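You operate a simulated robot arm through the tools that you are given. There is no shell and no other tool. Be economical: measure what you need, move in short steps, check, and stop when the job is done.

You are at the controls of a simulated two-armed robot. One attempt, no reset.

TASK
Open the narrow desk drawer, fetch the grey mug from the long bench top and set it in the inside of the narrow desk drawer and shut the drawer again. Take the wooden roller from the long bench top and leave it on the low end of the desk. The order is free. Set down upright: grey mug.

Only the result counts: the job must be done as asked and must still hold three seconds after the hand-in. Knocking over, shifting, dropping, spilling or breaking anything else fails it.

THE ROBOT
Two 7-joint arms with two-finger parallel grippers on one trunk, on a base that drives. Base frame: it is fixed to the floor where the robot stands at the start and does not move with it; the origin is under the middle of the robot, x ahead of it, y to its left, z up. Readings come in m, rad, newtons and seconds.
The left shoulder is at the start at [0.06, 0.147, 0.487], the right one opposite. With the tool pointing down near the work surface each hand reaches from about 0.1 to 0.54 m from the robot's upright axis, wherever it stands, measured 20 degrees to its own side. Places, roughly: grey mug [-2.25, -0.5, 1]; inside of the narrow desk drawer [0.5, -0.5, 0.6]; low end of the desk [0.2, -0.8, 0.8]; narrow desk drawer [0.5, -0.4, 0.6]; wooden roller [-1.5, -1.5, 0.75]. Payload 3.43 kg a hand.
The tool frame of a hand sits at the grasp point between the pads (the TCP): z along the fingers, y along the line on which they close. The tips reach 0.03 m beyond it. Largest opening 0.094 m; finger width 0.028, thickness 0.01; the body of the gripper, 0.05 by 0.096 m, starts 0.055 m behind the TCP.
Orientation is that of the tool frame in the base frame, as a unit quaternion [x, y, z, w]. With the fingers straight down and closing along the base's y, the tool's x points along the base's -x, its y along +y and its z along -z.

THE INTERFACE
- The arms move only by the tool servo_tool. It takes "left_commands", "right_commands" or both (then of equal length, played together; a hand with none holds still); each is a list of rows, each a list of 3 entries, a list of its own where there are three numbers: the turn, a rotation vector about the base's x, y, z in units of 90 degrees (1.0 is 90 degrees), then the shift along the base's x, y, z in units of 500 mm (1.0 is 500 mm), then the gripper command, from -1 (fully open) to 1 (shut), values between in proportion. In form: [[[wx, wy, wz], [tx, ty, tz], jaw], ...]. A call has 1 to 8 rows; each row is the pose to reach, as a shift and turn from the pose commanded when the call began. A call with a number of a shift or a turn outside -1 to 1 is refused whole. A row lasts 0.2 s, in which the tool goes at most 0.05 m and 0.15 rad; a call with a longer step from one row to the next is refused whole, and so is a gripper value outside its range. A pose out of reach is approached as far as the arm can. The call stops where the force on the tool passes 40 N (or 10 N more than at its start, if that is more) or the arm is blocked; 0.2 s more then pass. Each finger travels about 0.072 m/s and halts on what it meets, pressing with about 23 N; the grip force reading is that of the motor and also rises with nothing between the fingers. The clock runs only during rows and for 0.2 s after the last one: add rows that repeat a pose to give the fingers time. The reply holds the time, the measured pose of the TCP, the force on the tool along the base axes, the opening and the grip force, in the units named above and with some noise, with the torque about the TCP (base axes, N m) and any sound that the robot's microphone picked up.
- Cameras (640 x 400 px; columns grow to the right, rows downward): "scene" is now at [0.0147, -0.0757, 1.127]; the picture's right is [-0.81, -0.59, 0.00], its down [-0.39, 0.53, -0.75] and it looks along [0.44, -0.61, -0.66] (base axes); focal length 214 px, centre (320, 200). "left" rides on the left gripper at [0.076, -0.014, -0.102] in its tool frame; the picture's right is [0.18, 0.98, 0.00], its down [-0.75, 0.14, -0.64] and it looks along [-0.63, 0.12, 0.77] (tool axes); focal length 243 px, centre (320, 200). "right" rides on the right gripper at [0.076, 0.014, -0.103] in its tool frame; the picture's right is [-0.18, 0.98, 0.00], its down [-0.75, -0.14, -0.64] and it looks along [-0.63, -0.12, 0.77] (tool axes); focal length 243 px, centre (320, 200). There is no depth. A picture from a camera that has moved, and an enlarged one, comes with that camera's place and axes in the base frame and with its lens. The place of the scene camera against the robot may be out by one fixed shift of up to 0.025 m in any direction.
- capture(camera): a new picture of that camera. No time passes.
- slide_trunk(by): slides the trunk up (or, below 0, down) by that many m; the arms and the scene camera ride with it, the base frame stays. It gives what a move gives, with no picture.
- steer(legs): drives the robot by 1 to 6 legs, each [ahead, left, turn to the left] in m, m and rad, along the robot's own axes; the way and the turn of a leg run together, so that a leg with both is an arc; at most 1.5 m and 3.142 rad a leg. The arms and the cameras ride along, it lands a little off, and it stops where it bumps. It gives what a move gives.
- aim_head(pan, tilt): turns the head with the scene camera to pan (to the left, within 1.501 rad either way) and tilt (down, from -0.506 to 1.204), counted from straight ahead of the robot. It gives what a move gives.
- inspect(camera, box): a new picture of the part [left, top, right, bottom] of that camera's present view, enlarged. No time passes.
- close_job(): hands the job in; it is judged then, once.

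Work in short steps. Places have to be worked out from the pictures, the camera data and where the tool is seen: move nearer, look again, correct. Check each grasp and each placing, and mend what went wrong. You have 165 turns and 118 pictures in all, those below and enlarged ones among them. Open the grippers and draw the arms clear of the work before you hand the job in, unless the task says otherwise; then end with one line.

The tools are called after "Emit:" as a command line: name --argument value ..., lists and objects as JSON in quotes. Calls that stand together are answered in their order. servo_tool: Moves the arms, as the interface text tells. Its arguments: {"type":"object","properties":{"left_commands":{"type":"array"},"right_commands":{"type":"array"}},"required":[]} The other tools are called the same way: slide_trunk (by) slides the trunk up or down; steer (legs) drives the base; aim_head (pan, tilt) turns the head that bears the scene camera; capture (camera) takes a picture; inspect (camera, box) takes an enlarged picture of a part of a camera's view; close_job () hands the job in.

At the start:

```text
time: 0.0
left_position: [0.312, -0.0168, 0.9393]
left_orientation: [0.0, 1.0, 0.0, 0.0]
left_wrist_force: [-0.2, -0.3, -0.7]
left_torque: [-0.04, -0.01, 0.0]
left_width: 0.0939
left_grasp_force: 0.1
right_position: [0.2184, -0.3121, 0.9209]
right_orientation: [0.0, 1.0, 0.0, -0.001]
right_wrist_force: [-0.5, -0.6, -0.1]
right_torque: [0.02, 0.02, -0.02]
right_width: 0.094
right_grasp_force: 0.0
trunk travel left (down, up): [-0.195, 0.055]
robot x, y, heading: [-0.0, -0.0038, 0.005]
head pan, tilt: [-0.939, 0.723]
```

scene: 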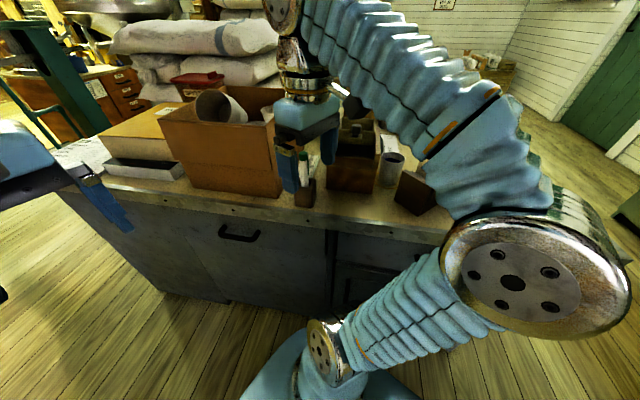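
right: 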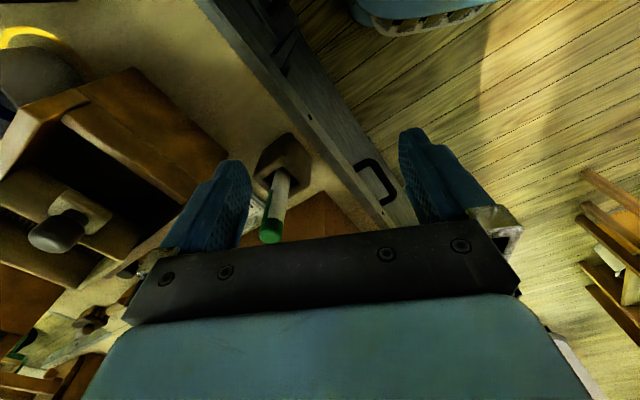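
left: 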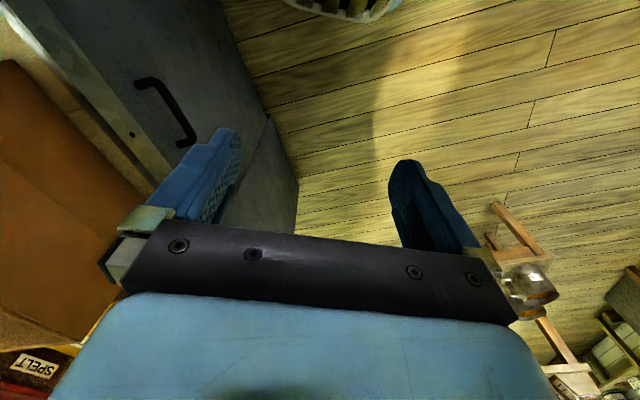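

The desk lies to the right ahead of the robot, with the arm blocking the view. I look with the head at other angles.

Emit:
aim_head --pan -1.45 --tilt 0.5

Emit:
capture --camera "scene"

Emit:
aim_head --pan -0.4 --tilt 0.9

Emit:
capture --camera "scene"

```text
time: 0.9
left_position: [0.3113, -0.0166, 0.9398]
left_orientation: [0.0, 1.0, 0.001, 0.0]
left_wrist_force: [0.3, -0.1, 0.8]
left_torque: [-0.01, -0.02, 0.0]
left_width: 0.0942
left_grasp_force: 0.1
right_position: [0.2177, -0.3119, 0.9193]
right_orientation: [-0.001, 1.0, 0.0, 0.0]
right_wrist_force: [0.0, 0.9, -0.4]
right_torque: [0.01, 0.0, 0.03]
right_width: 0.094
right_grasp_force: 0.1
trunk travel left (down, up): [-0.195, 0.055]
robot x, y, heading: [-0.0009, -0.0019, 0.002]
head pan, tilt: [-1.45, 0.499]
```

```text
114 pictures are left
camera scene: at [-0.0239, -0.0982, 1.1466], right [-0.99, -0.12, 0.0], down [-0.06, 0.48, -0.88], along [0.11, -0.87, -0.48], focal length 214 px, centre (320, 200)
```

scene: 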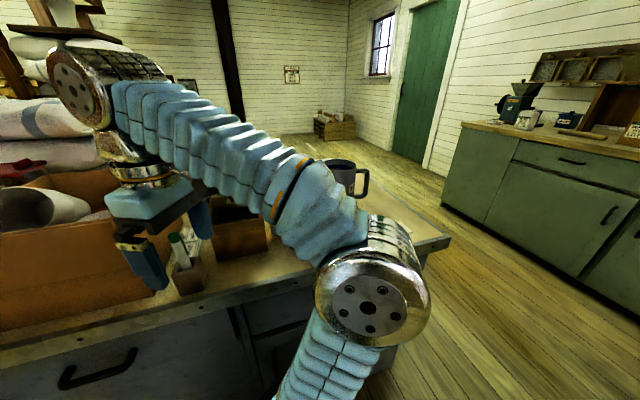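

```text
time: 2.2
left_position: [0.312, -0.016, 0.9404]
left_orientation: [0.0, 1.0, 0.001, 0.001]
left_wrist_force: [0.0, 0.0, -0.1]
left_torque: [-0.03, 0.01, 0.03]
left_width: 0.0938
left_grasp_force: 0.1
right_position: [0.2186, -0.3121, 0.9207]
right_orientation: [-0.001, 1.0, -0.001, 0.0]
right_wrist_force: [0.3, -0.1, 0.0]
right_torque: [0.02, 0.01, 0.01]
right_width: 0.0937
right_grasp_force: 0.0
trunk travel left (down, up): [-0.195, 0.055]
robot x, y, heading: [0.0021, 0.0005, 0.003]
head pan, tilt: [-0.4, 0.901]
```

```text
113 pictures are left
camera scene: at [0.0346, -0.0373, 1.1128], right [-0.39, -0.92, 0.0], down [-0.72, 0.31, -0.62], along [0.57, -0.24, -0.78], focal length 214 px, centre (320, 200)
```

scene: 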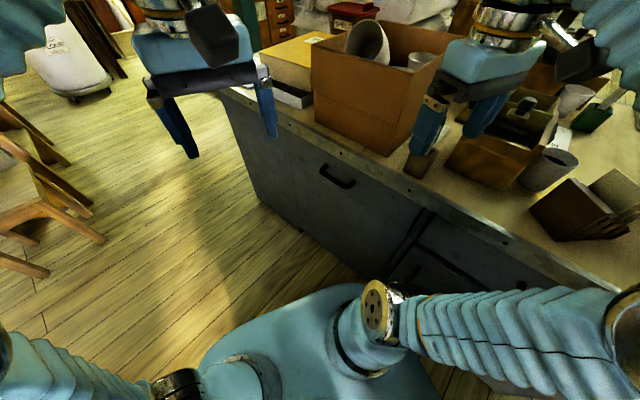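

I look left and at the lower panels to know the surroundings before driving.

Emit:
aim_head --pan 1.45 --tilt 0.6

Emit:
capture --camera "scene"

```text
time: 4.1
left_position: [0.3114, -0.0164, 0.9399]
left_orientation: [0.0, 1.0, 0.0, -0.001]
left_wrist_force: [0.2, 0.0, -0.3]
left_torque: [0.01, -0.01, 0.02]
left_width: 0.0941
left_grasp_force: 0.1
right_position: [0.2186, -0.3132, 0.9188]
right_orientation: [0.0, 1.0, 0.0, 0.0]
right_wrist_force: [0.3, 0.5, 0.1]
right_torque: [0.0, 0.0, -0.03]
right_width: 0.0938
right_grasp_force: 0.1
trunk travel left (down, up): [-0.195, 0.055]
robot x, y, heading: [0.0002, 0.0024, 0.001]
head pan, tilt: [1.45, 0.6]
```

```text
112 pictures are left
camera scene: at [-0.0243, 0.0799, 1.1376], right [0.99, -0.12, 0.0], down [-0.07, -0.56, -0.83], along [0.1, 0.82, -0.56], focal length 214 px, centre (320, 200)
```

scene: 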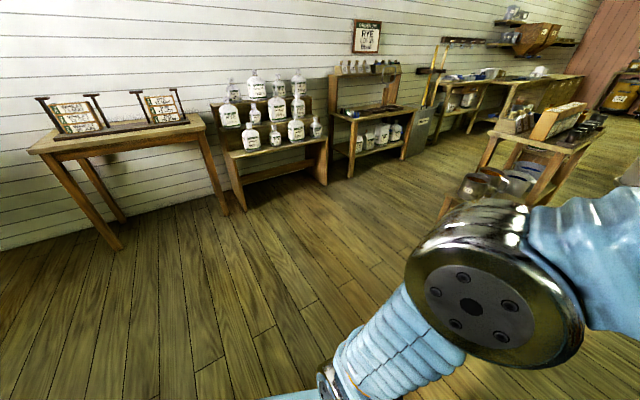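

The left side is clear. I drive away from the desk to the left and back, then turn right to face it.

Emit:
steer --legs '[[-0.3, 0.5, 0], [0, 0, -1.0]]'

Emit:
aim_head --pan 0.0 --tilt 0.5

Emit:
capture --camera "scene"

```text
time: 10.0
left_position: [-0.148, 0.2298, 0.9395]
left_orientation: [0.486, 0.874, 0.0, 0.0]
left_wrist_force: [0.7, -0.2, -0.6]
left_torque: [-0.02, 0.0, -0.01]
left_width: 0.0941
left_grasp_force: 0.0
right_position: [-0.4496, 0.1521, 0.9206]
right_orientation: [0.486, 0.874, 0.0, 0.0]
right_wrist_force: [0.8, -0.8, 0.5]
right_torque: [-0.02, -0.02, 0.01]
right_width: 0.0942
right_grasp_force: 0.1
trunk travel left (down, up): [-0.195, 0.055]
robot x, y, heading: [-0.2967, 0.5029, -1.014]
head pan, tilt: [1.45, 0.6]
```

```text
time: 11.6
left_position: [-0.1489, 0.2271, 0.9401]
left_orientation: [0.486, 0.874, 0.0, 0.0]
left_wrist_force: [0.8, 0.3, -0.3]
left_torque: [-0.01, 0.01, 0.04]
left_width: 0.0939
left_grasp_force: 0.1
right_position: [-0.4476, 0.1517, 0.9191]
right_orientation: [0.487, 0.873, 0.0, 0.001]
right_wrist_force: [0.4, 0.8, 0.3]
right_torque: [-0.04, 0.0, 0.01]
right_width: 0.0939
right_grasp_force: 0.0
trunk travel left (down, up): [-0.195, 0.055]
robot x, y, heading: [-0.2966, 0.5022, -1.016]
head pan, tilt: [0.0, 0.499]
```

```text
111 pictures are left
camera scene: at [-0.2712, 0.4421, 1.1467], right [-0.85, -0.53, 0.0], down [-0.25, 0.41, -0.88], along [0.46, -0.75, -0.48], focal length 214 px, centre (320, 200)
```

scene: 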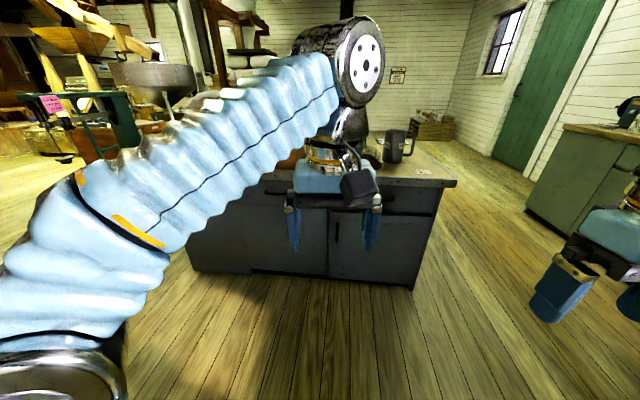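

The left arm blocks the view; I move it to its left and lower.

Emit:
servo_tool --left_commands '[[[0, 0, 0], [0.06, 0.04, -0.06], -1], [[0, 0, 0], [0.12, 0.08, -0.12], -1], [[0, 0, 0], [0.18, 0.12, -0.18], -1], [[0, 0, 0], [0.24, 0.16, -0.24], -1], [[0, 0, 0], [0.3, 0.2, -0.3], -1], [[0, 0, 0], [0.36, 0.24, -0.36], -1], [[0, 0, 0], [0.42, 0.28, -0.42], -1]]'

Emit:
capture --camera "scene"

```text
time: 13.2
left_position: [0.0601, 0.3683, 0.7292]
left_orientation: [0.487, 0.873, -0.001, 0.0]
left_wrist_force: [0.1, -0.3, -0.9]
left_torque: [0.03, 0.0, -0.03]
left_width: 0.0942
left_grasp_force: 0.0
right_position: [-0.4498, 0.1528, 0.9195]
right_orientation: [0.486, 0.874, 0.0, 0.0]
right_wrist_force: [0.0, -0.4, -0.7]
right_torque: [0.01, 0.01, -0.02]
right_width: 0.0943
right_grasp_force: 0.0
trunk travel left (down, up): [-0.195, 0.055]
robot x, y, heading: [-0.3025, 0.505, -1.021]
head pan, tilt: [0.0, 0.499]
```

```text
110 pictures are left
camera scene: at [-0.2714, 0.442, 1.1467], right [-0.85, -0.53, 0.0], down [-0.25, 0.41, -0.88], along [0.46, -0.75, -0.48], focal length 214 px, centre (320, 200)
```

scene: 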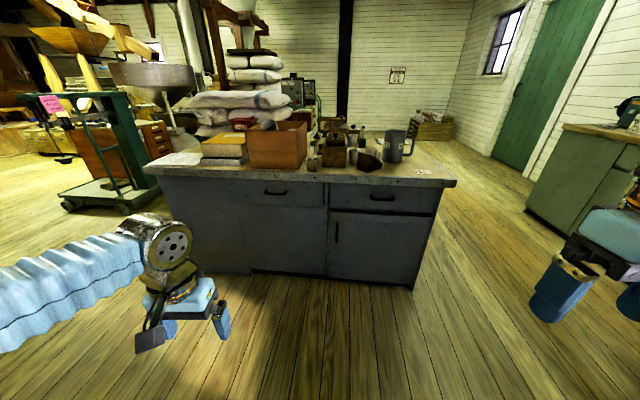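

Emit:
inspect --camera "scene" --box '[130, 90, 470, 300]'

```text
1.88 times, centred on (300, 195) of scene
camera zoom: at [-0.2714, 0.442, 1.1467], right [-0.85, -0.53, 0.0], down [-0.25, 0.41, -0.88], along [0.46, -0.75, -0.48], focal length 404 px, centre (358, 209)
```

zoom: 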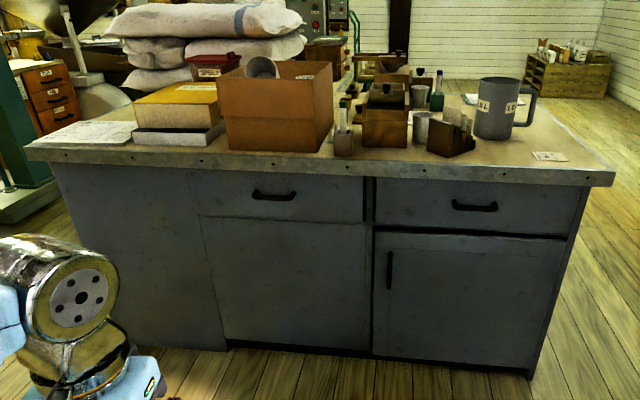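

The narrow drawer is the left one (handle near [0.48,-0.31,0.62]); its front faces along about (0.43,-0.90) inward. I align and drive closer.

Emit:
steer --legs '[[0, 0, -0.11], [0.42, 0.2, 0]]'

Emit:
aim_head --pan 0.1 --tilt 0.75

Emit:
capture --camera "scene"

Emit:
capture --camera "left"

```text
time: 16.4
left_position: [0.398, 0.0381, 0.7291]
left_orientation: [0.533, 0.846, 0.0, 0.0]
left_wrist_force: [1.2, 0.6, -0.2]
left_torque: [0.0, 0.0, 0.02]
left_width: 0.0941
left_grasp_force: 0.1
right_position: [-0.1326, -0.1207, 0.9196]
right_orientation: [0.534, 0.846, 0.0, 0.0]
right_wrist_force: [0.0, -0.5, 0.6]
right_torque: [0.0, 0.01, -0.02]
right_width: 0.094
right_grasp_force: 0.1
trunk travel left (down, up): [-0.195, 0.055]
robot x, y, heading: [0.0502, 0.2116, -1.125]
head pan, tilt: [0.0, 0.499]
```

```text
time: 17.2
left_position: [0.3978, 0.0393, 0.7289]
left_orientation: [0.533, 0.846, 0.0, 0.0]
left_wrist_force: [-0.7, 0.2, 0.3]
left_torque: [0.02, -0.03, 0.02]
left_width: 0.0939
left_grasp_force: 0.1
right_position: [-0.1333, -0.1193, 0.9189]
right_orientation: [0.534, 0.846, 0.0, 0.0]
right_wrist_force: [0.0, -0.1, -0.6]
right_torque: [-0.01, -0.01, 0.01]
right_width: 0.094
right_grasp_force: 0.1
trunk travel left (down, up): [-0.195, 0.055]
robot x, y, heading: [0.0573, 0.2149, -1.125]
head pan, tilt: [0.099, 0.75]
```

```text
108 pictures are left
camera scene: at [0.08, 0.1596, 1.1248], right [-0.86, -0.52, 0.0], down [-0.35, 0.58, -0.73], along [0.38, -0.63, -0.68], focal length 214 px, centre (320, 200)
```

scene: 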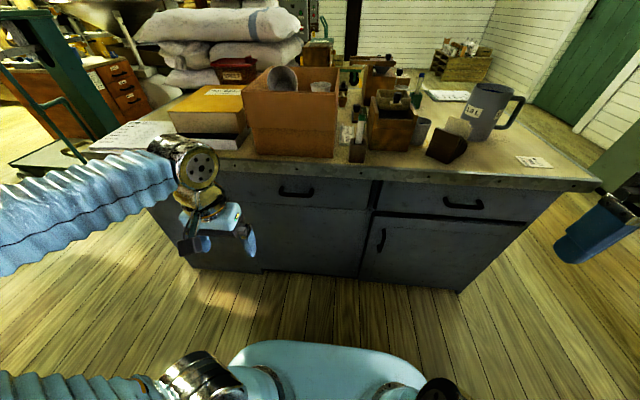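

```text
107 pictures are left
camera left: at [0.3515, 0.1019, 0.8319], right [0.81, 0.59, 0.0], down [0.45, -0.62, 0.64], along [0.38, -0.52, -0.77], focal length 243 px, centre (320, 200)
```

left: 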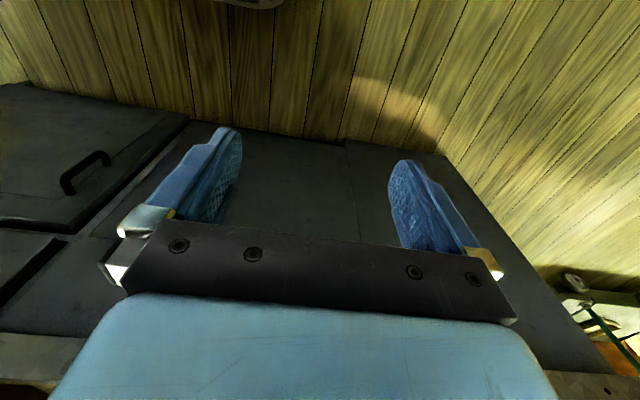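

The hand sits to the left of the handle. I turn the left tool to point along the desk normal with the fingers closing vertically, in two halves, while approaching a pre-grasp pose.

Emit:
servo_tool --left_commands '[[[-0.0228, -0.0641, -0.0481], [-0.004, -0.019, -0.009], -1], [[-0.0455, -0.1283, -0.0963], [-0.008, -0.037, -0.018], -1], [[-0.0683, -0.1924, -0.1444], [-0.013, -0.056, -0.026], -1], [[-0.091, -0.2565, -0.1925], [-0.017, -0.075, -0.035], -1], [[-0.1138, -0.3206, -0.2406], [-0.021, -0.093, -0.044], -1], [[-0.1365, -0.3848, -0.2888], [-0.025, -0.112, -0.053], -1], [[-0.1593, -0.4489, -0.3369], [-0.03, -0.13, -0.061], -1], [[-0.182, -0.513, -0.385], [-0.034, -0.149, -0.07], -1]]'

Emit:
servo_tool --left_commands '[[[-0.0228, -0.0641, -0.0481], [-0.004, -0.019, -0.009], -1], [[-0.0455, -0.1283, -0.0963], [-0.008, -0.037, -0.018], -1], [[-0.0683, -0.1924, -0.1444], [-0.013, -0.056, -0.026], -1], [[-0.091, -0.2565, -0.1925], [-0.017, -0.075, -0.035], -1], [[-0.1138, -0.3206, -0.2406], [-0.021, -0.093, -0.044], -1], [[-0.1365, -0.3848, -0.2888], [-0.025, -0.112, -0.053], -1], [[-0.1593, -0.4489, -0.3369], [-0.03, -0.13, -0.061], -1], [[-0.182, -0.513, -0.385], [-0.034, -0.149, -0.07], -1]]'

Emit:
capture --camera "left"

Emit:
capture --camera "scene"

```text
time: 19.0
left_position: [0.3807, -0.0371, 0.6935]
left_orientation: [0.707, 0.577, 0.09, 0.399]
left_wrist_force: [0.4, -0.1, -0.2]
left_torque: [0.0, -0.01, 0.0]
left_width: 0.0941
left_grasp_force: 0.0
right_position: [-0.133, -0.1211, 0.9193]
right_orientation: [0.533, 0.846, 0.0, 0.0]
right_wrist_force: [0.2, 0.3, -0.8]
right_torque: [-0.02, 0.05, 0.03]
right_width: 0.0937
right_grasp_force: 0.0
trunk travel left (down, up): [-0.195, 0.055]
robot x, y, heading: [0.0561, 0.2086, -1.127]
head pan, tilt: [0.099, 0.75]
```

```text
time: 20.8
left_position: [0.3579, -0.2006, 0.662]
left_orientation: [0.689, 0.155, 0.156, 0.69]
left_wrist_force: [0.1, 0.5, 0.2]
left_torque: [0.02, 0.03, 0.01]
left_width: 0.0939
left_grasp_force: 0.0
left hand out of reach, approached as far as the arm can: row 1, 2, 3, 4, 5, 6, 7, 8
right_position: [-0.1331, -0.1199, 0.9202]
right_orientation: [0.533, 0.846, 0.0, 0.001]
right_wrist_force: [-0.5, 0.7, 0.3]
right_torque: [-0.05, -0.01, 0.01]
right_width: 0.0943
right_grasp_force: 0.0
trunk travel left (down, up): [-0.195, 0.055]
robot x, y, heading: [0.054, 0.2114, -1.129]
head pan, tilt: [0.099, 0.75]
```

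```text
106 pictures are left
camera left: at [0.3834, -0.0744, 0.6473], right [0.17, 0.08, 0.98], down [-0.96, 0.26, 0.14], along [-0.24, -0.96, 0.12], focal length 243 px, centre (320, 200)
```

left: 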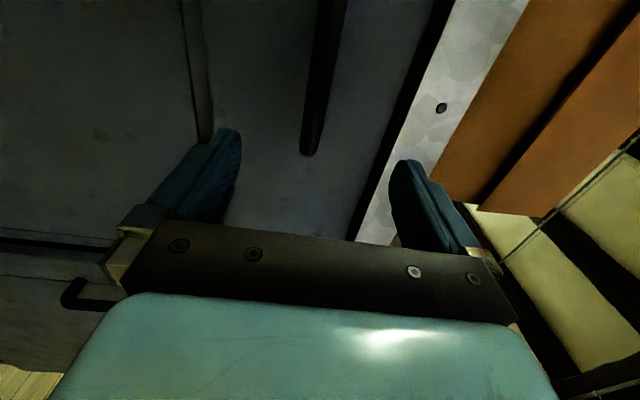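

```text
105 pictures are left
camera scene: at [0.0799, 0.1598, 1.1247], right [-0.86, -0.52, 0.0], down [-0.35, 0.58, -0.73], along [0.38, -0.63, -0.68], focal length 214 px, centre (320, 200)
```

scene: 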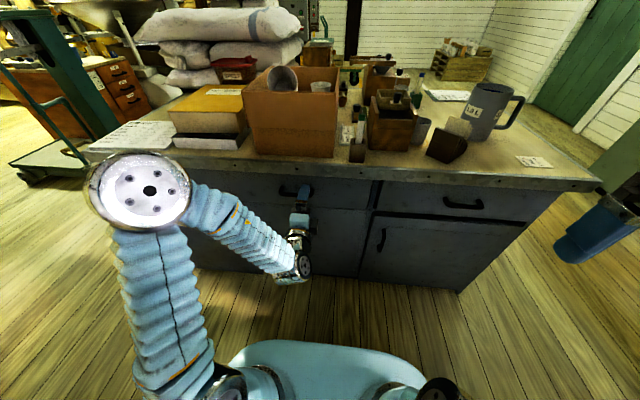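

The bar is at about z 0.657, the fingers already straddle it in height. The reached pose was further ahead than commanded; I test a small shift left to learn the command reference.

Emit:
servo_tool --left_commands '[[[0, 0, 0], [0.031, 0.0, 0], -1], [[0, 0, 0], [0.062, 0.0, -0.006], -1]]'

Emit:
capture --camera "left"

```text
time: 21.4
left_position: [0.3918, -0.1977, 0.6605]
left_orientation: [0.69, 0.154, 0.155, 0.69]
left_wrist_force: [-0.4, 0.0, -0.9]
left_torque: [0.02, -0.02, 0.01]
left_width: 0.0937
left_grasp_force: 0.0
right_position: [-0.1333, -0.1199, 0.9203]
right_orientation: [0.533, 0.846, -0.001, 0.001]
right_wrist_force: [0.0, 0.2, -0.1]
right_torque: [-0.01, -0.03, 0.01]
right_width: 0.0941
right_grasp_force: 0.1
trunk travel left (down, up): [-0.195, 0.055]
robot x, y, heading: [0.0546, 0.2102, -1.124]
head pan, tilt: [0.099, 0.75]
```

```text
104 pictures are left
camera left: at [0.4166, -0.072, 0.6465], right [0.17, 0.08, 0.98], down [-0.96, 0.26, 0.14], along [-0.24, -0.96, 0.12], focal length 243 px, centre (320, 200)
```

left: 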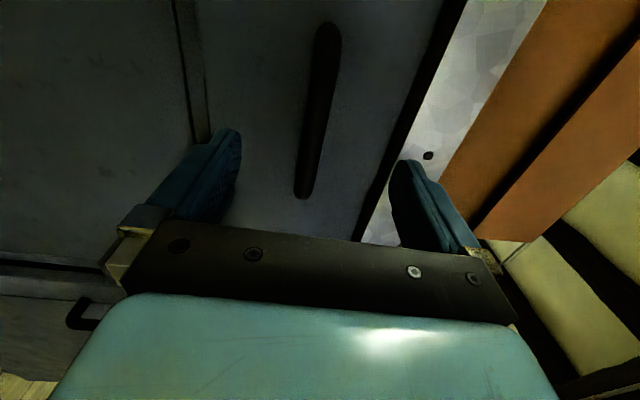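

Triangulating the bar: centre about (0.422,-0.229,0.654), 0.107 long. I move ahead about 0.03 and left 0.014.

Emit:
servo_tool --left_commands '[[[0, 0, 0], [0.026, -0.02, -0.006], -1], [[0, 0, 0], [0.051, -0.042, -0.012], -1]]'

```text
time: 22.0
left_position: [0.4067, -0.2131, 0.6614]
left_orientation: [0.69, 0.158, 0.157, 0.688]
left_wrist_force: [0.7, -0.1, 0.0]
left_torque: [0.02, 0.0, -0.01]
left_width: 0.0937
left_grasp_force: 0.1
left hand out of reach, approached as far as the arm can: row 1, 2
right_position: [-0.1332, -0.1203, 0.9207]
right_orientation: [0.534, 0.846, 0.001, 0.0]
right_wrist_force: [0.6, 0.1, -0.8]
right_torque: [0.01, -0.02, 0.02]
right_width: 0.0943
right_grasp_force: 0.1
trunk travel left (down, up): [-0.195, 0.055]
robot x, y, heading: [0.0538, 0.2104, -1.124]
head pan, tilt: [0.099, 0.75]
```

The hand is at its reach limit, about 0.02 short; I drive the base ahead 0.02.

Emit:
steer --legs '[[0.02, 0.005, 0]]'

Emit:
capture --camera "left"

```text
time: 22.8
left_position: [0.4192, -0.2298, 0.662]
left_orientation: [0.691, 0.158, 0.158, 0.688]
left_wrist_force: [-0.1, 0.2, 0.1]
left_torque: [-0.01, -0.02, -0.01]
left_width: 0.0941
left_grasp_force: 0.0
right_position: [-0.12, -0.1354, 0.9196]
right_orientation: [0.534, 0.845, -0.001, 0.001]
right_wrist_force: [0.7, 0.4, 0.3]
right_torque: [-0.01, -0.01, -0.02]
right_width: 0.0939
right_grasp_force: 0.1
trunk travel left (down, up): [-0.195, 0.055]
robot x, y, heading: [0.0684, 0.1965, -1.128]
head pan, tilt: [0.099, 0.75]
```

```text
103 pictures are left
camera left: at [0.4427, -0.104, 0.6484], right [0.17, 0.08, 0.98], down [-0.96, 0.25, 0.14], along [-0.23, -0.97, 0.12], focal length 243 px, centre (320, 200)
```

left: 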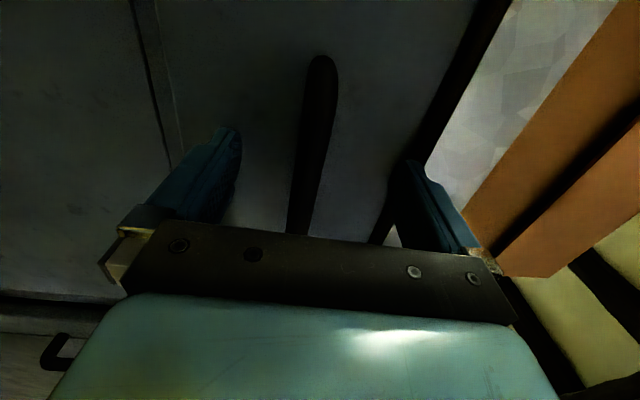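

The bar is between the fingers at the TCP. I close the grip.

Emit:
servo_tool --left_commands '[[[0, 0, 0], [0, 0, 0], 1], [[0, 0, 0], [0, 0, 0], 1], [[0, 0, 0], [0, 0, 0], 1], [[0, 0, 0], [0, 0, 0], 1], [[0, 0, 0], [0, 0, 0], 1]]'

Emit:
capture --camera "left"

```text
time: 23.8
left_position: [0.4173, -0.2299, 0.6551]
left_orientation: [0.7, 0.158, 0.155, 0.679]
left_wrist_force: [-0.1, 0.4, -13.7]
left_torque: [-0.04, 0.3, 0.22]
left_width: 0.0183
left_grasp_force: 45.2
right_position: [-0.1193, -0.1359, 0.9196]
right_orientation: [0.535, 0.845, 0.0, -0.001]
right_wrist_force: [-0.8, -0.9, 0.4]
right_torque: [-0.02, 0.01, -0.01]
right_width: 0.0941
right_grasp_force: 0.1
trunk travel left (down, up): [-0.195, 0.055]
robot x, y, heading: [0.0681, 0.1944, -1.124]
head pan, tilt: [0.099, 0.75]
stopped in row 4 (left hand): the force on the tool passed its limit at 43 N (the readings are from after the stop); the commanded pose is now the measured one
```

```text
102 pictures are left
camera left: at [0.4422, -0.1023, 0.6433], right [0.17, 0.05, 0.98], down [-0.96, 0.25, 0.16], along [-0.24, -0.97, 0.09], focal length 243 px, centre (320, 200)
```

left: 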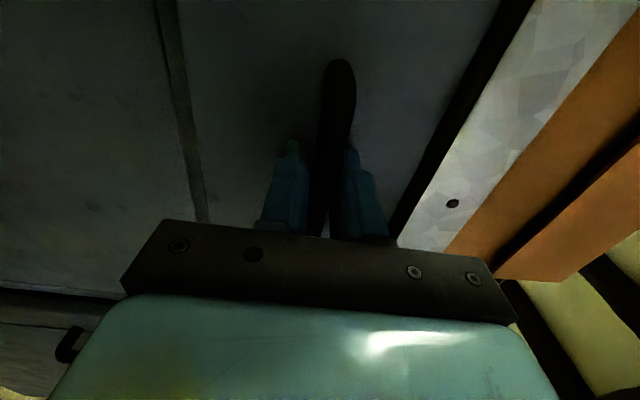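

Gripped (width 0.018). I pull the drawer by driving the base straight back 0.12 first.

Emit:
steer --legs '[[-0.12, 0, 0]]'

Emit:
capture --camera "scene"

```text
time: 25.0
left_position: [0.3659, -0.118, 0.6535]
left_orientation: [0.698, 0.158, 0.157, 0.68]
left_wrist_force: [-7.2, -3.6, -31.4]
left_torque: [-0.22, 0.15, -0.34]
left_width: 0.0183
left_grasp_force: 45.2
right_position: [-0.1713, -0.0274, 0.9187]
right_orientation: [0.533, 0.846, 0.0, -0.001]
right_wrist_force: [-0.6, -0.4, 0.2]
right_torque: [0.0, -0.04, 0.01]
right_width: 0.0941
right_grasp_force: 0.1
trunk travel left (down, up): [-0.195, 0.055]
robot x, y, heading: [0.0182, 0.3056, -1.123]
head pan, tilt: [0.099, 0.75]
```

```text
101 pictures are left
camera scene: at [0.0414, 0.2523, 1.1245], right [-0.85, -0.52, 0.0], down [-0.35, 0.58, -0.73], along [0.38, -0.62, -0.68], focal length 214 px, centre (320, 200)
```

scene: 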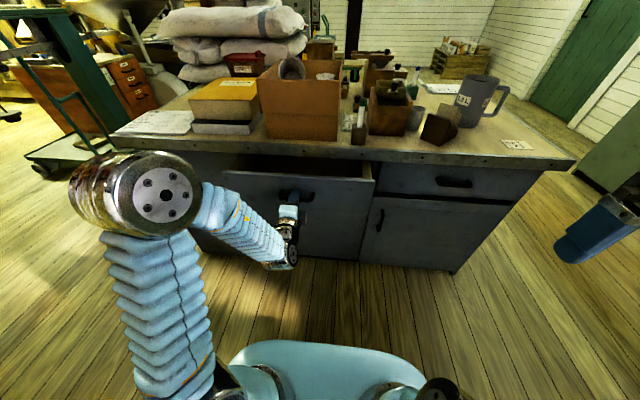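

The drawer opens. I continue back another 0.14.

Emit:
steer --legs '[[-0.14, 0, 0]]'

Emit:
capture --camera "scene"

```text
time: 26.4
left_position: [0.3044, 0.0126, 0.6538]
left_orientation: [0.699, 0.159, 0.156, 0.679]
left_wrist_force: [0.1, 0.3, -17.0]
left_torque: [-0.19, 0.19, -0.46]
left_width: 0.0184
left_grasp_force: 45.2
right_position: [-0.2332, 0.1032, 0.919]
right_orientation: [0.533, 0.846, 0.0, 0.0]
right_wrist_force: [0.1, -0.8, -0.2]
right_torque: [-0.01, 0.03, -0.01]
right_width: 0.094
right_grasp_force: 0.1
trunk travel left (down, up): [-0.195, 0.055]
robot x, y, heading: [-0.0455, 0.436, -1.122]
head pan, tilt: [0.099, 0.75]
```

```text
100 pictures are left
camera scene: at [-0.0213, 0.3838, 1.1246], right [-0.85, -0.52, 0.0], down [-0.36, 0.58, -0.73], along [0.38, -0.62, -0.68], focal length 214 px, centre (320, 200)
```

scene: 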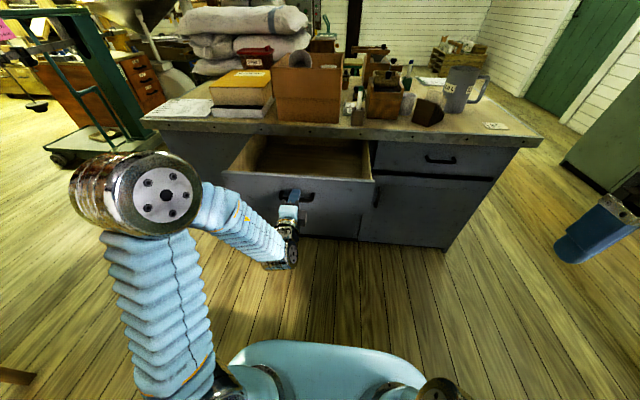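

The drawer is open about 0.25 m. I release the handle, then back off.

Emit:
servo_tool --left_commands '[[[0, 0, 0], [0, 0, 0], -1], [[0, 0, 0], [0, 0, 0], -1], [[0, 0, 0], [0, 0, 0], -1], [[0, 0, 0], [0, 0, 0], -1]]'

Emit:
steer --legs '[[-0.2, 0, 0]]'

Emit:
capture --camera "scene"

```text
time: 27.4
left_position: [0.3033, 0.0139, 0.655]
left_orientation: [0.699, 0.158, 0.157, 0.68]
left_wrist_force: [0.3, 0.1, -0.5]
left_torque: [0.0, -0.03, 0.01]
left_width: 0.0939
left_grasp_force: 0.1
right_position: [-0.234, 0.104, 0.9193]
right_orientation: [0.533, 0.846, 0.0, 0.0]
right_wrist_force: [0.5, 0.2, -0.5]
right_torque: [0.03, 0.01, 0.01]
right_width: 0.094
right_grasp_force: 0.1
trunk travel left (down, up): [-0.195, 0.055]
robot x, y, heading: [-0.0483, 0.4369, -1.124]
head pan, tilt: [0.099, 0.75]
```

```text
time: 29.0
left_position: [0.2194, 0.1936, 0.655]
left_orientation: [0.698, 0.16, 0.158, 0.68]
left_wrist_force: [-0.4, 0.6, -0.1]
left_torque: [-0.02, 0.03, -0.01]
left_width: 0.0941
left_grasp_force: 0.1
right_position: [-0.3191, 0.2818, 0.9203]
right_orientation: [0.532, 0.847, 0.0, 0.0]
right_wrist_force: [0.1, -0.1, -0.2]
right_torque: [-0.04, 0.02, 0.01]
right_width: 0.094
right_grasp_force: 0.0
trunk travel left (down, up): [-0.195, 0.055]
robot x, y, heading: [-0.1339, 0.615, -1.124]
head pan, tilt: [0.099, 0.75]
```

```text
99 pictures are left
camera scene: at [-0.1077, 0.5629, 1.1247], right [-0.85, -0.52, 0.0], down [-0.36, 0.58, -0.73], along [0.38, -0.62, -0.68], focal length 214 px, centre (320, 200)
```

scene: 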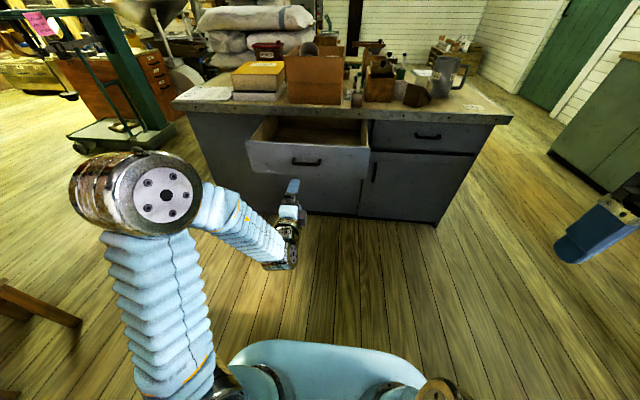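

Now I turn toward the long bench on the right-rear and look.

Emit:
steer --legs '[[0, 0, -1.25]]'

Emit:
aim_head --pan 0.0 --tilt 0.4

Emit:
capture --camera "scene"

```text
time: 32.4
left_position: [-0.4161, 0.1426, 0.654]
left_orientation: [0.662, -0.275, -0.266, 0.645]
left_wrist_force: [-0.6, 0.2, -0.3]
left_torque: [0.02, 0.01, 0.0]
left_width: 0.094
left_grasp_force: 0.0
right_position: [-0.5084, 0.681, 0.9191]
right_orientation: [0.924, 0.383, 0.0, -0.001]
right_wrist_force: [-0.5, -0.1, -0.3]
right_torque: [-0.01, -0.04, 0.0]
right_width: 0.094
right_grasp_force: 0.1
trunk travel left (down, up): [-0.195, 0.055]
robot x, y, heading: [-0.1332, 0.6137, -2.353]
head pan, tilt: [0.099, 0.75]
```

```text
time: 33.3
left_position: [-0.4144, 0.1436, 0.6546]
left_orientation: [0.662, -0.274, -0.265, 0.645]
left_wrist_force: [-0.1, 0.3, 0.5]
left_torque: [0.05, 0.0, 0.01]
left_width: 0.0939
left_grasp_force: 0.0
right_position: [-0.5076, 0.6815, 0.9199]
right_orientation: [0.924, 0.383, 0.0, 0.0]
right_wrist_force: [0.4, 0.5, 0.2]
right_torque: [0.02, 0.02, -0.01]
right_width: 0.0941
right_grasp_force: 0.1
trunk travel left (down, up): [-0.195, 0.055]
robot x, y, heading: [-0.137, 0.6175, -2.36]
head pan, tilt: [0.0, 0.4]
```

```text
98 pictures are left
camera scene: at [-0.1824, 0.5624, 1.1557], right [-0.71, 0.71, 0.0], down [0.28, 0.28, -0.92], along [-0.65, -0.65, -0.39], focal length 214 px, centre (320, 200)
```

scene: 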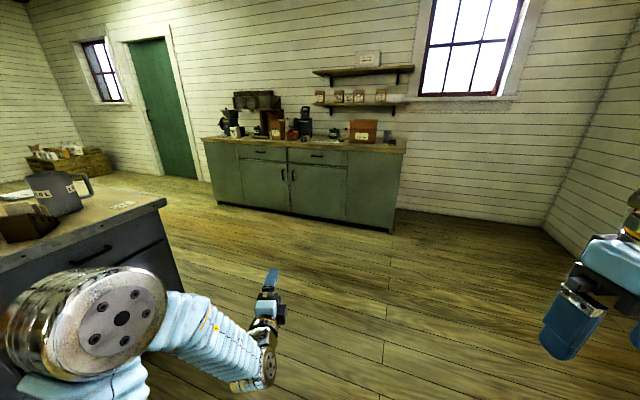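

Emit:
inspect --camera "scene" --box '[190, 60, 430, 210]'

```text
2.67 times, centred on (310, 135) of scene
camera zoom: at [-0.1824, 0.5624, 1.1557], right [-0.71, 0.71, 0.0], down [0.28, 0.28, -0.92], along [-0.65, -0.65, -0.39], focal length 572 px, centre (347, 373)
```

zoom: 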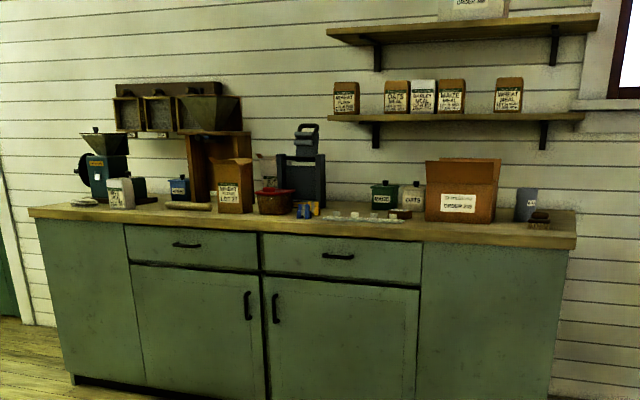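

The grey mug (right end of the green bench, ~[-2.28,-0.55]) and the wooden roller (left part, ~[-1.5,-1.75]) are visible. Bench normal heading is about -2.70. I drive to stand off the mug.

Emit:
steer --legs '[[0, 0, -0.338], [1.45, 0.13, 0]]'

Emit:
servo_tool --left_commands '[[[0.0641, -0.0228, 0.0481], [0, 0, 0.035], -1], [[0.1283, -0.0456, 0.0963], [0, 0, 0.07], -1], [[0.1924, -0.0684, 0.1444], [0, 0, 0.105], -1], [[0.2565, -0.0913, 0.1925], [0, 0, 0.14], -1], [[0.3206, -0.1141, 0.2406], [0, 0, 0.175], -1], [[0.3848, -0.1369, 0.2888], [0, 0, 0.21], -1], [[0.4489, -0.1597, 0.3369], [0, 0, 0.245], -1], [[0.513, -0.1825, 0.385], [0, 0, 0.28], -1]]'

Emit:
servo_tool --left_commands '[[[0.0641, -0.0228, 0.0481], [0, 0, 0.035], -1], [[0.1283, -0.0456, 0.0963], [0, 0, 0.07], -1], [[0.1924, -0.0684, 0.1444], [0, 0, 0.105], -1], [[0.2565, -0.0913, 0.1925], [0, 0, 0.14], -1], [[0.3206, -0.1141, 0.2406], [0, 0, 0.175], -1], [[0.3848, -0.1369, 0.2888], [0, 0, 0.21], -1], [[0.4489, -0.1597, 0.3369], [0, 0, 0.245], -1], [[0.513, -0.1825, 0.385], [0, 0, 0.28], -1]]'

Emit:
capture --camera "scene"

```text
time: 41.2
left_position: [-1.7545, -0.5198, 0.6541]
left_orientation: [0.613, -0.37, -0.359, 0.598]
left_wrist_force: [6.9, 1.0, 2.3]
left_torque: [-0.11, 0.48, -0.06]
left_width: 0.0942
left_grasp_force: 0.0
right_position: [-1.6894, 0.0197, 0.9196]
right_orientation: [0.97, 0.243, 0.002, 0.0]
right_wrist_force: [0.9, -0.5, 0.1]
right_torque: [0.0, -0.01, -0.01]
right_width: 0.094
right_grasp_force: 0.1
trunk travel left (down, up): [-0.195, 0.055]
robot x, y, heading: [-1.3514, -0.1549, -2.654]
head pan, tilt: [0.0, 0.4]
stopped in leg 2: the force on the tool passed its limit at 72 N (the readings are from after the stop); the commanded pose is now the measured one
```

```text
time: 41.6
left_position: [-1.7517, -0.5129, 0.6621]
left_orientation: [0.652, -0.356, -0.345, 0.574]
left_wrist_force: [17.2, 8.7, -0.7]
left_torque: [-0.44, 0.83, -0.21]
left_width: 0.0916
left_grasp_force: 0.1
right_position: [-1.6878, 0.0204, 0.9198]
right_orientation: [0.97, 0.242, 0.001, 0.001]
right_wrist_force: [0.4, 0.3, -0.1]
right_torque: [-0.03, 0.03, -0.02]
right_width: 0.0943
right_grasp_force: 0.0
trunk travel left (down, up): [-0.195, 0.055]
robot x, y, heading: [-1.3456, -0.1541, -2.653]
head pan, tilt: [0.0, 0.4]
stopped in row 1 (left hand): the force on the tool passed its limit at 50 N (the readings are from after the stop); the commanded pose is now the measured one
```

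```text
time: 41.9
left_position: [-1.7519, -0.5092, 0.6678]
left_orientation: [0.675, -0.347, -0.336, 0.558]
left_wrist_force: [22.3, 11.9, -5.1]
left_torque: [-0.54, 0.91, -0.15]
left_width: 0.0892
left_grasp_force: 0.1
right_position: [-1.6876, 0.0207, 0.9189]
right_orientation: [0.97, 0.243, 0.001, 0.0]
right_wrist_force: [-0.1, -0.9, -0.4]
right_torque: [-0.01, 0.0, 0.02]
right_width: 0.0939
right_grasp_force: 0.2
trunk travel left (down, up): [-0.195, 0.055]
robot x, y, heading: [-1.3496, -0.1517, -2.653]
head pan, tilt: [0.0, 0.4]
stopped in row 1 (left hand): the force on the tool passed its limit at 45 N (the readings are from after the stop); the commanded pose is now the measured one
```

```text
96 pictures are left
camera scene: at [-1.4078, -0.1891, 1.1559], right [-0.47, 0.88, 0.0], down [0.34, 0.18, -0.92], along [-0.81, -0.43, -0.39], focal length 214 px, centre (320, 200)
```

scene: 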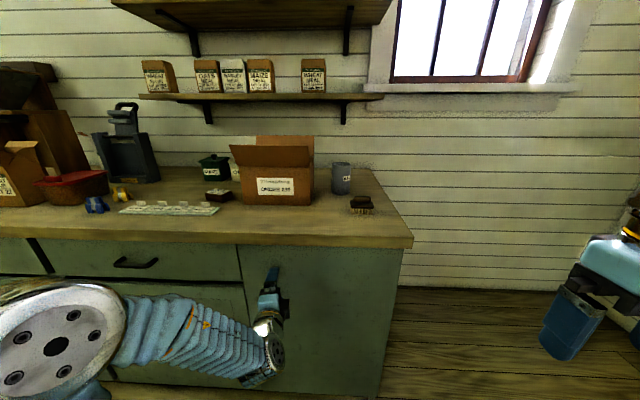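

The left hand touched the bench front. I back off and retract the arm then.

Emit:
steer --legs '[[-0.35, 0, 0]]'

Emit:
servo_tool --left_commands '[[[0.0641, -0.0228, 0.0481], [0, 0, 0.035], -1], [[0.1283, -0.0456, 0.0963], [0, 0, 0.07], -1], [[0.1924, -0.0684, 0.1444], [0, 0, 0.105], -1], [[0.2565, -0.0913, 0.1925], [0, 0, 0.14], -1], [[0.3206, -0.1141, 0.2406], [0, 0, 0.175], -1], [[0.3848, -0.1369, 0.2888], [0, 0, 0.21], -1], [[0.4489, -0.1597, 0.3369], [0, 0, 0.245], -1], [[0.513, -0.1825, 0.385], [0, 0, 0.28], -1]]'

Emit:
servo_tool --left_commands '[[[0.0641, -0.0228, 0.0481], [0, 0, 0.035], -1], [[0.1283, -0.0456, 0.0963], [0, 0, 0.07], -1], [[0.1924, -0.0684, 0.1444], [0, 0, 0.105], -1], [[0.2565, -0.0913, 0.1925], [0, 0, 0.14], -1], [[0.3206, -0.1141, 0.2406], [0, 0, 0.175], -1], [[0.3848, -0.1369, 0.2888], [0, 0, 0.21], -1]]'

Emit:
capture --camera "scene"

```text
time: 44.2
left_position: [-1.4403, -0.3482, 0.6686]
left_orientation: [0.678, -0.342, -0.332, 0.559]
left_wrist_force: [-0.1, 0.2, -1.1]
left_torque: [0.0, 0.03, -0.02]
left_width: 0.094
left_grasp_force: 0.0
right_position: [-1.3823, 0.1835, 0.9187]
right_orientation: [0.969, 0.248, 0.001, 0.001]
right_wrist_force: [0.8, 0.1, 0.0]
right_torque: [-0.01, -0.04, 0.0]
right_width: 0.0939
right_grasp_force: 0.0
trunk travel left (down, up): [-0.195, 0.055]
robot x, y, heading: [-1.0377, 0.0152, -2.637]
head pan, tilt: [0.0, 0.4]
```

```text
time: 46.0
left_position: [-1.4395, -0.3512, 0.8105]
left_orientation: [0.947, -0.049, -0.164, 0.272]
left_wrist_force: [0.0, 0.4, -0.8]
left_torque: [-0.01, -0.03, 0.02]
left_width: 0.0939
left_grasp_force: 0.0
right_position: [-1.3812, 0.1833, 0.9193]
right_orientation: [0.969, 0.248, 0.001, 0.002]
right_wrist_force: [0.5, -0.2, -0.2]
right_torque: [0.01, 0.02, 0.0]
right_width: 0.094
right_grasp_force: 0.1
trunk travel left (down, up): [-0.195, 0.055]
robot x, y, heading: [-1.0412, 0.0115, -2.641]
head pan, tilt: [0.0, 0.4]
```

```text
time: 47.4
left_position: [-1.4398, -0.3497, 0.8972]
left_orientation: [0.988, 0.146, -0.033, 0.05]
left_wrist_force: [-0.5, 0.1, 0.0]
left_torque: [0.01, 0.0, 0.0]
left_width: 0.094
left_grasp_force: 0.1
left hand out of reach, approached as far as the arm can: row 6
right_position: [-1.381, 0.1834, 0.9206]
right_orientation: [0.969, 0.247, 0.001, 0.001]
right_wrist_force: [-0.4, 0.7, 0.1]
right_torque: [0.02, -0.02, -0.01]
right_width: 0.0938
right_grasp_force: 0.0
trunk travel left (down, up): [-0.195, 0.055]
robot x, y, heading: [-1.0443, 0.0132, -2.642]
head pan, tilt: [0.0, 0.4]
```

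```text
95 pictures are left
camera scene: at [-1.1002, -0.0236, 1.1558], right [-0.48, 0.88, 0.0], down [0.34, 0.19, -0.92], along [-0.81, -0.44, -0.39], focal length 214 px, centre (320, 200)
```

scene: 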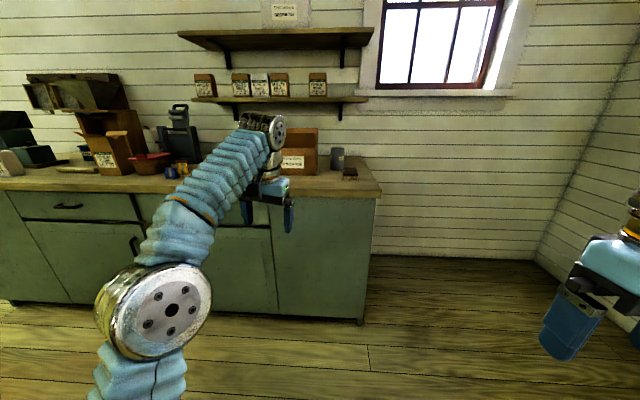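

Triangulated: mug ~(-2.12,-0.48), bench top ~0.87. I raise the trunk and retract the left hand up and back before getting closer.

Emit:
slide_trunk --by 0.053

Emit:
servo_tool --left_commands '[[[0, 0, 0], [0.07, 0.02, 0.0], -1], [[0, 0, 0], [0.13, 0.04, 0.03], -1], [[0, 0, 0], [0.2, 0.06, 0.06], -1], [[0, 0, 0], [0.27, 0.07, 0.09], -1], [[0, 0, 0], [0.33, 0.08, 0.12], -1]]'

Emit:
steer --legs '[[0, 0, -0.056], [0.45, -0.12, 0]]'

Emit:
capture --camera "scene"

```text
time: 48.3
left_position: [-1.4396, -0.3499, 0.9496]
left_orientation: [0.987, 0.147, -0.033, 0.051]
left_wrist_force: [0.0, 0.8, 0.3]
left_torque: [0.02, 0.02, -0.03]
left_width: 0.094
left_grasp_force: 0.0
right_position: [-1.3811, 0.1833, 0.9728]
right_orientation: [0.969, 0.248, 0.001, 0.0]
right_wrist_force: [0.8, -0.8, 0.6]
right_torque: [-0.01, -0.01, 0.03]
right_width: 0.0941
right_grasp_force: 0.0
trunk travel left (down, up): [-0.248, 0.002]
robot x, y, heading: [-1.0408, 0.0178, -2.642]
head pan, tilt: [0.0, 0.4]
```

```text
time: 49.5
left_position: [-1.2797, -0.303, 1.0125]
left_orientation: [0.989, 0.136, -0.036, 0.05]
left_wrist_force: [1.9, -2.5, 1.0]
left_torque: [0.18, 0.16, 0.01]
left_width: 0.0938
left_grasp_force: 0.1
right_position: [-1.3815, 0.1829, 0.9722]
right_orientation: [0.969, 0.248, 0.001, 0.001]
right_wrist_force: [-0.3, 0.6, -0.2]
right_torque: [-0.04, 0.0, 0.02]
right_width: 0.0941
right_grasp_force: 0.1
trunk travel left (down, up): [-0.248, 0.002]
robot x, y, heading: [-1.0433, 0.0148, -2.636]
head pan, tilt: [0.0, 0.4]
```

```text
time: 52.8
left_position: [-1.7587, -0.3816, 1.0126]
left_orientation: [0.991, 0.118, -0.037, 0.05]
left_wrist_force: [0.5, -0.3, 0.8]
left_torque: [-0.02, -0.01, 0.01]
left_width: 0.0939
left_grasp_force: 0.1
right_position: [-1.8343, 0.115, 0.9726]
right_orientation: [0.975, 0.22, 0.001, 0.001]
right_wrist_force: [1.0, 0.0, -0.2]
right_torque: [-0.02, -0.04, 0.01]
right_width: 0.0941
right_grasp_force: 0.1
trunk travel left (down, up): [-0.248, 0.002]
robot x, y, heading: [-1.5018, -0.0707, -2.696]
head pan, tilt: [0.0, 0.4]
```

```text
94 pictures are left
camera scene: at [-1.5642, -0.1081, 1.2088], right [-0.43, 0.9, 0.0], down [0.35, 0.17, -0.92], along [-0.83, -0.4, -0.39], focal length 214 px, centre (320, 200)
```

scene: 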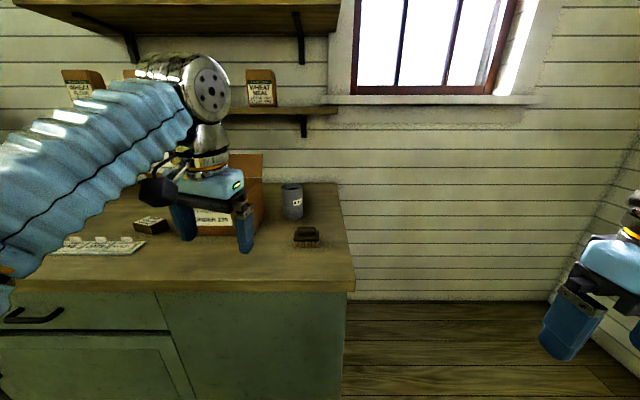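

Emit:
inspect --camera "scene" --box '[200, 140, 360, 260]'

Emit:
capture --camera "left"

```text
3.33 times, centred on (280, 200) of scene
camera zoom: at [-1.5642, -0.1081, 1.2088], right [-0.43, 0.9, 0.0], down [0.35, 0.17, -0.92], along [-0.83, -0.4, -0.39], focal length 715 px, centre (453, 200)
```

zoom: 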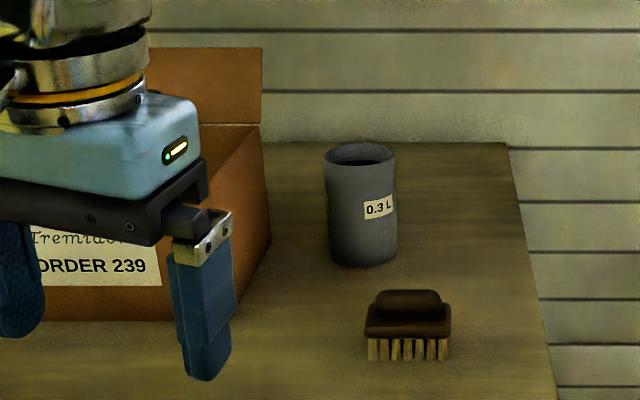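

```text
92 pictures are left
camera left: at [-1.6821, -0.3394, 1.107], right [0.41, -0.91, 0.07], down [-0.66, -0.24, 0.71], along [-0.63, -0.34, -0.7], focal length 243 px, centre (320, 200)
```

left: 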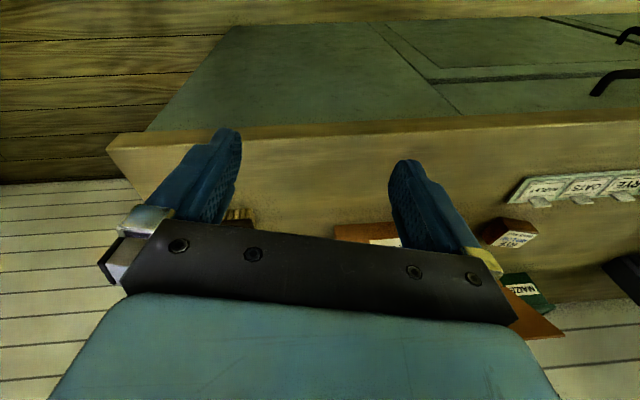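

Mug: upright cylinder ~0.075 wide, ~0.11 tall at ~(-2.115,-0.475), no handle in the way, box to its left and brush in front-right. I drive 0.1 closer and tilt the left tool to 50° below horizontal, closing along the bench.

Emit:
steer --legs '[[0.1, 0, 0]]'

Emit:
servo_tool --left_commands '[[[-0.0157, 0.0773, 0.0214], [0, 0.02, 0.03], -1], [[-0.0314, 0.1546, 0.0428], [0, 0.04, 0.06], -1], [[-0.0471, 0.2319, 0.0642], [0, 0.06, 0.09], -1], [[-0.0628, 0.3092, 0.0856], [0, 0.08, 0.12], -1], [[-0.0785, 0.3865, 0.107], [0, 0.1, 0.13], -1]]'

Emit:
capture --camera "left"

Emit:
capture --camera "scene"

```text
time: 53.9
left_position: [-1.8464, -0.4254, 1.0142]
left_orientation: [0.991, 0.119, -0.036, 0.051]
left_wrist_force: [-0.7, -0.4, 0.1]
left_torque: [-0.03, 0.0, 0.0]
left_width: 0.094
left_grasp_force: 0.1
right_position: [-1.9245, 0.0714, 0.9736]
right_orientation: [0.975, 0.221, 0.001, 0.001]
right_wrist_force: [0.4, 1.1, 0.2]
right_torque: [-0.03, -0.03, -0.01]
right_width: 0.094
right_grasp_force: 0.1
trunk travel left (down, up): [-0.248, 0.002]
robot x, y, heading: [-1.5904, -0.1139, -2.694]
head pan, tilt: [0.0, 0.4]
```

```text
time: 55.1
left_position: [-1.8462, -0.3753, 1.0759]
left_orientation: [0.916, 0.208, -0.334, 0.075]
left_wrist_force: [0.6, 0.2, 1.1]
left_torque: [-0.01, 0.01, 0.01]
left_width: 0.0941
left_grasp_force: 0.1
right_position: [-1.9225, 0.0723, 0.9718]
right_orientation: [0.975, 0.221, 0.0, 0.0]
right_wrist_force: [-0.4, -0.1, 0.7]
right_torque: [-0.01, -0.03, 0.03]
right_width: 0.0941
right_grasp_force: 0.2
trunk travel left (down, up): [-0.248, 0.002]
robot x, y, heading: [-1.5921, -0.1167, -2.687]
head pan, tilt: [0.0, 0.4]
```

```text
91 pictures are left
camera left: at [-1.7409, -0.309, 1.1069], right [0.55, -0.83, -0.12], down [-0.09, -0.2, 0.98], along [-0.83, -0.53, -0.18], focal length 243 px, centre (320, 200)
```

left: 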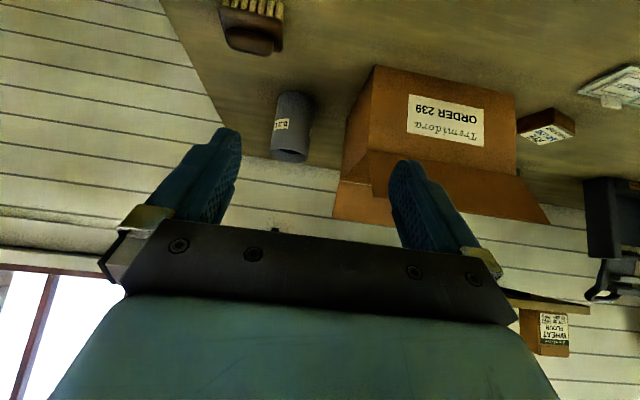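

```text
90 pictures are left
camera scene: at [-1.6533, -0.1507, 1.2088], right [-0.43, 0.9, 0.0], down [0.35, 0.17, -0.92], along [-0.83, -0.4, -0.39], focal length 214 px, centre (320, 200)
```

scene: 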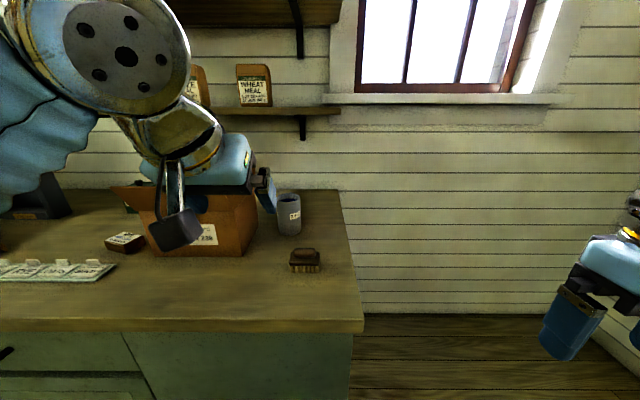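

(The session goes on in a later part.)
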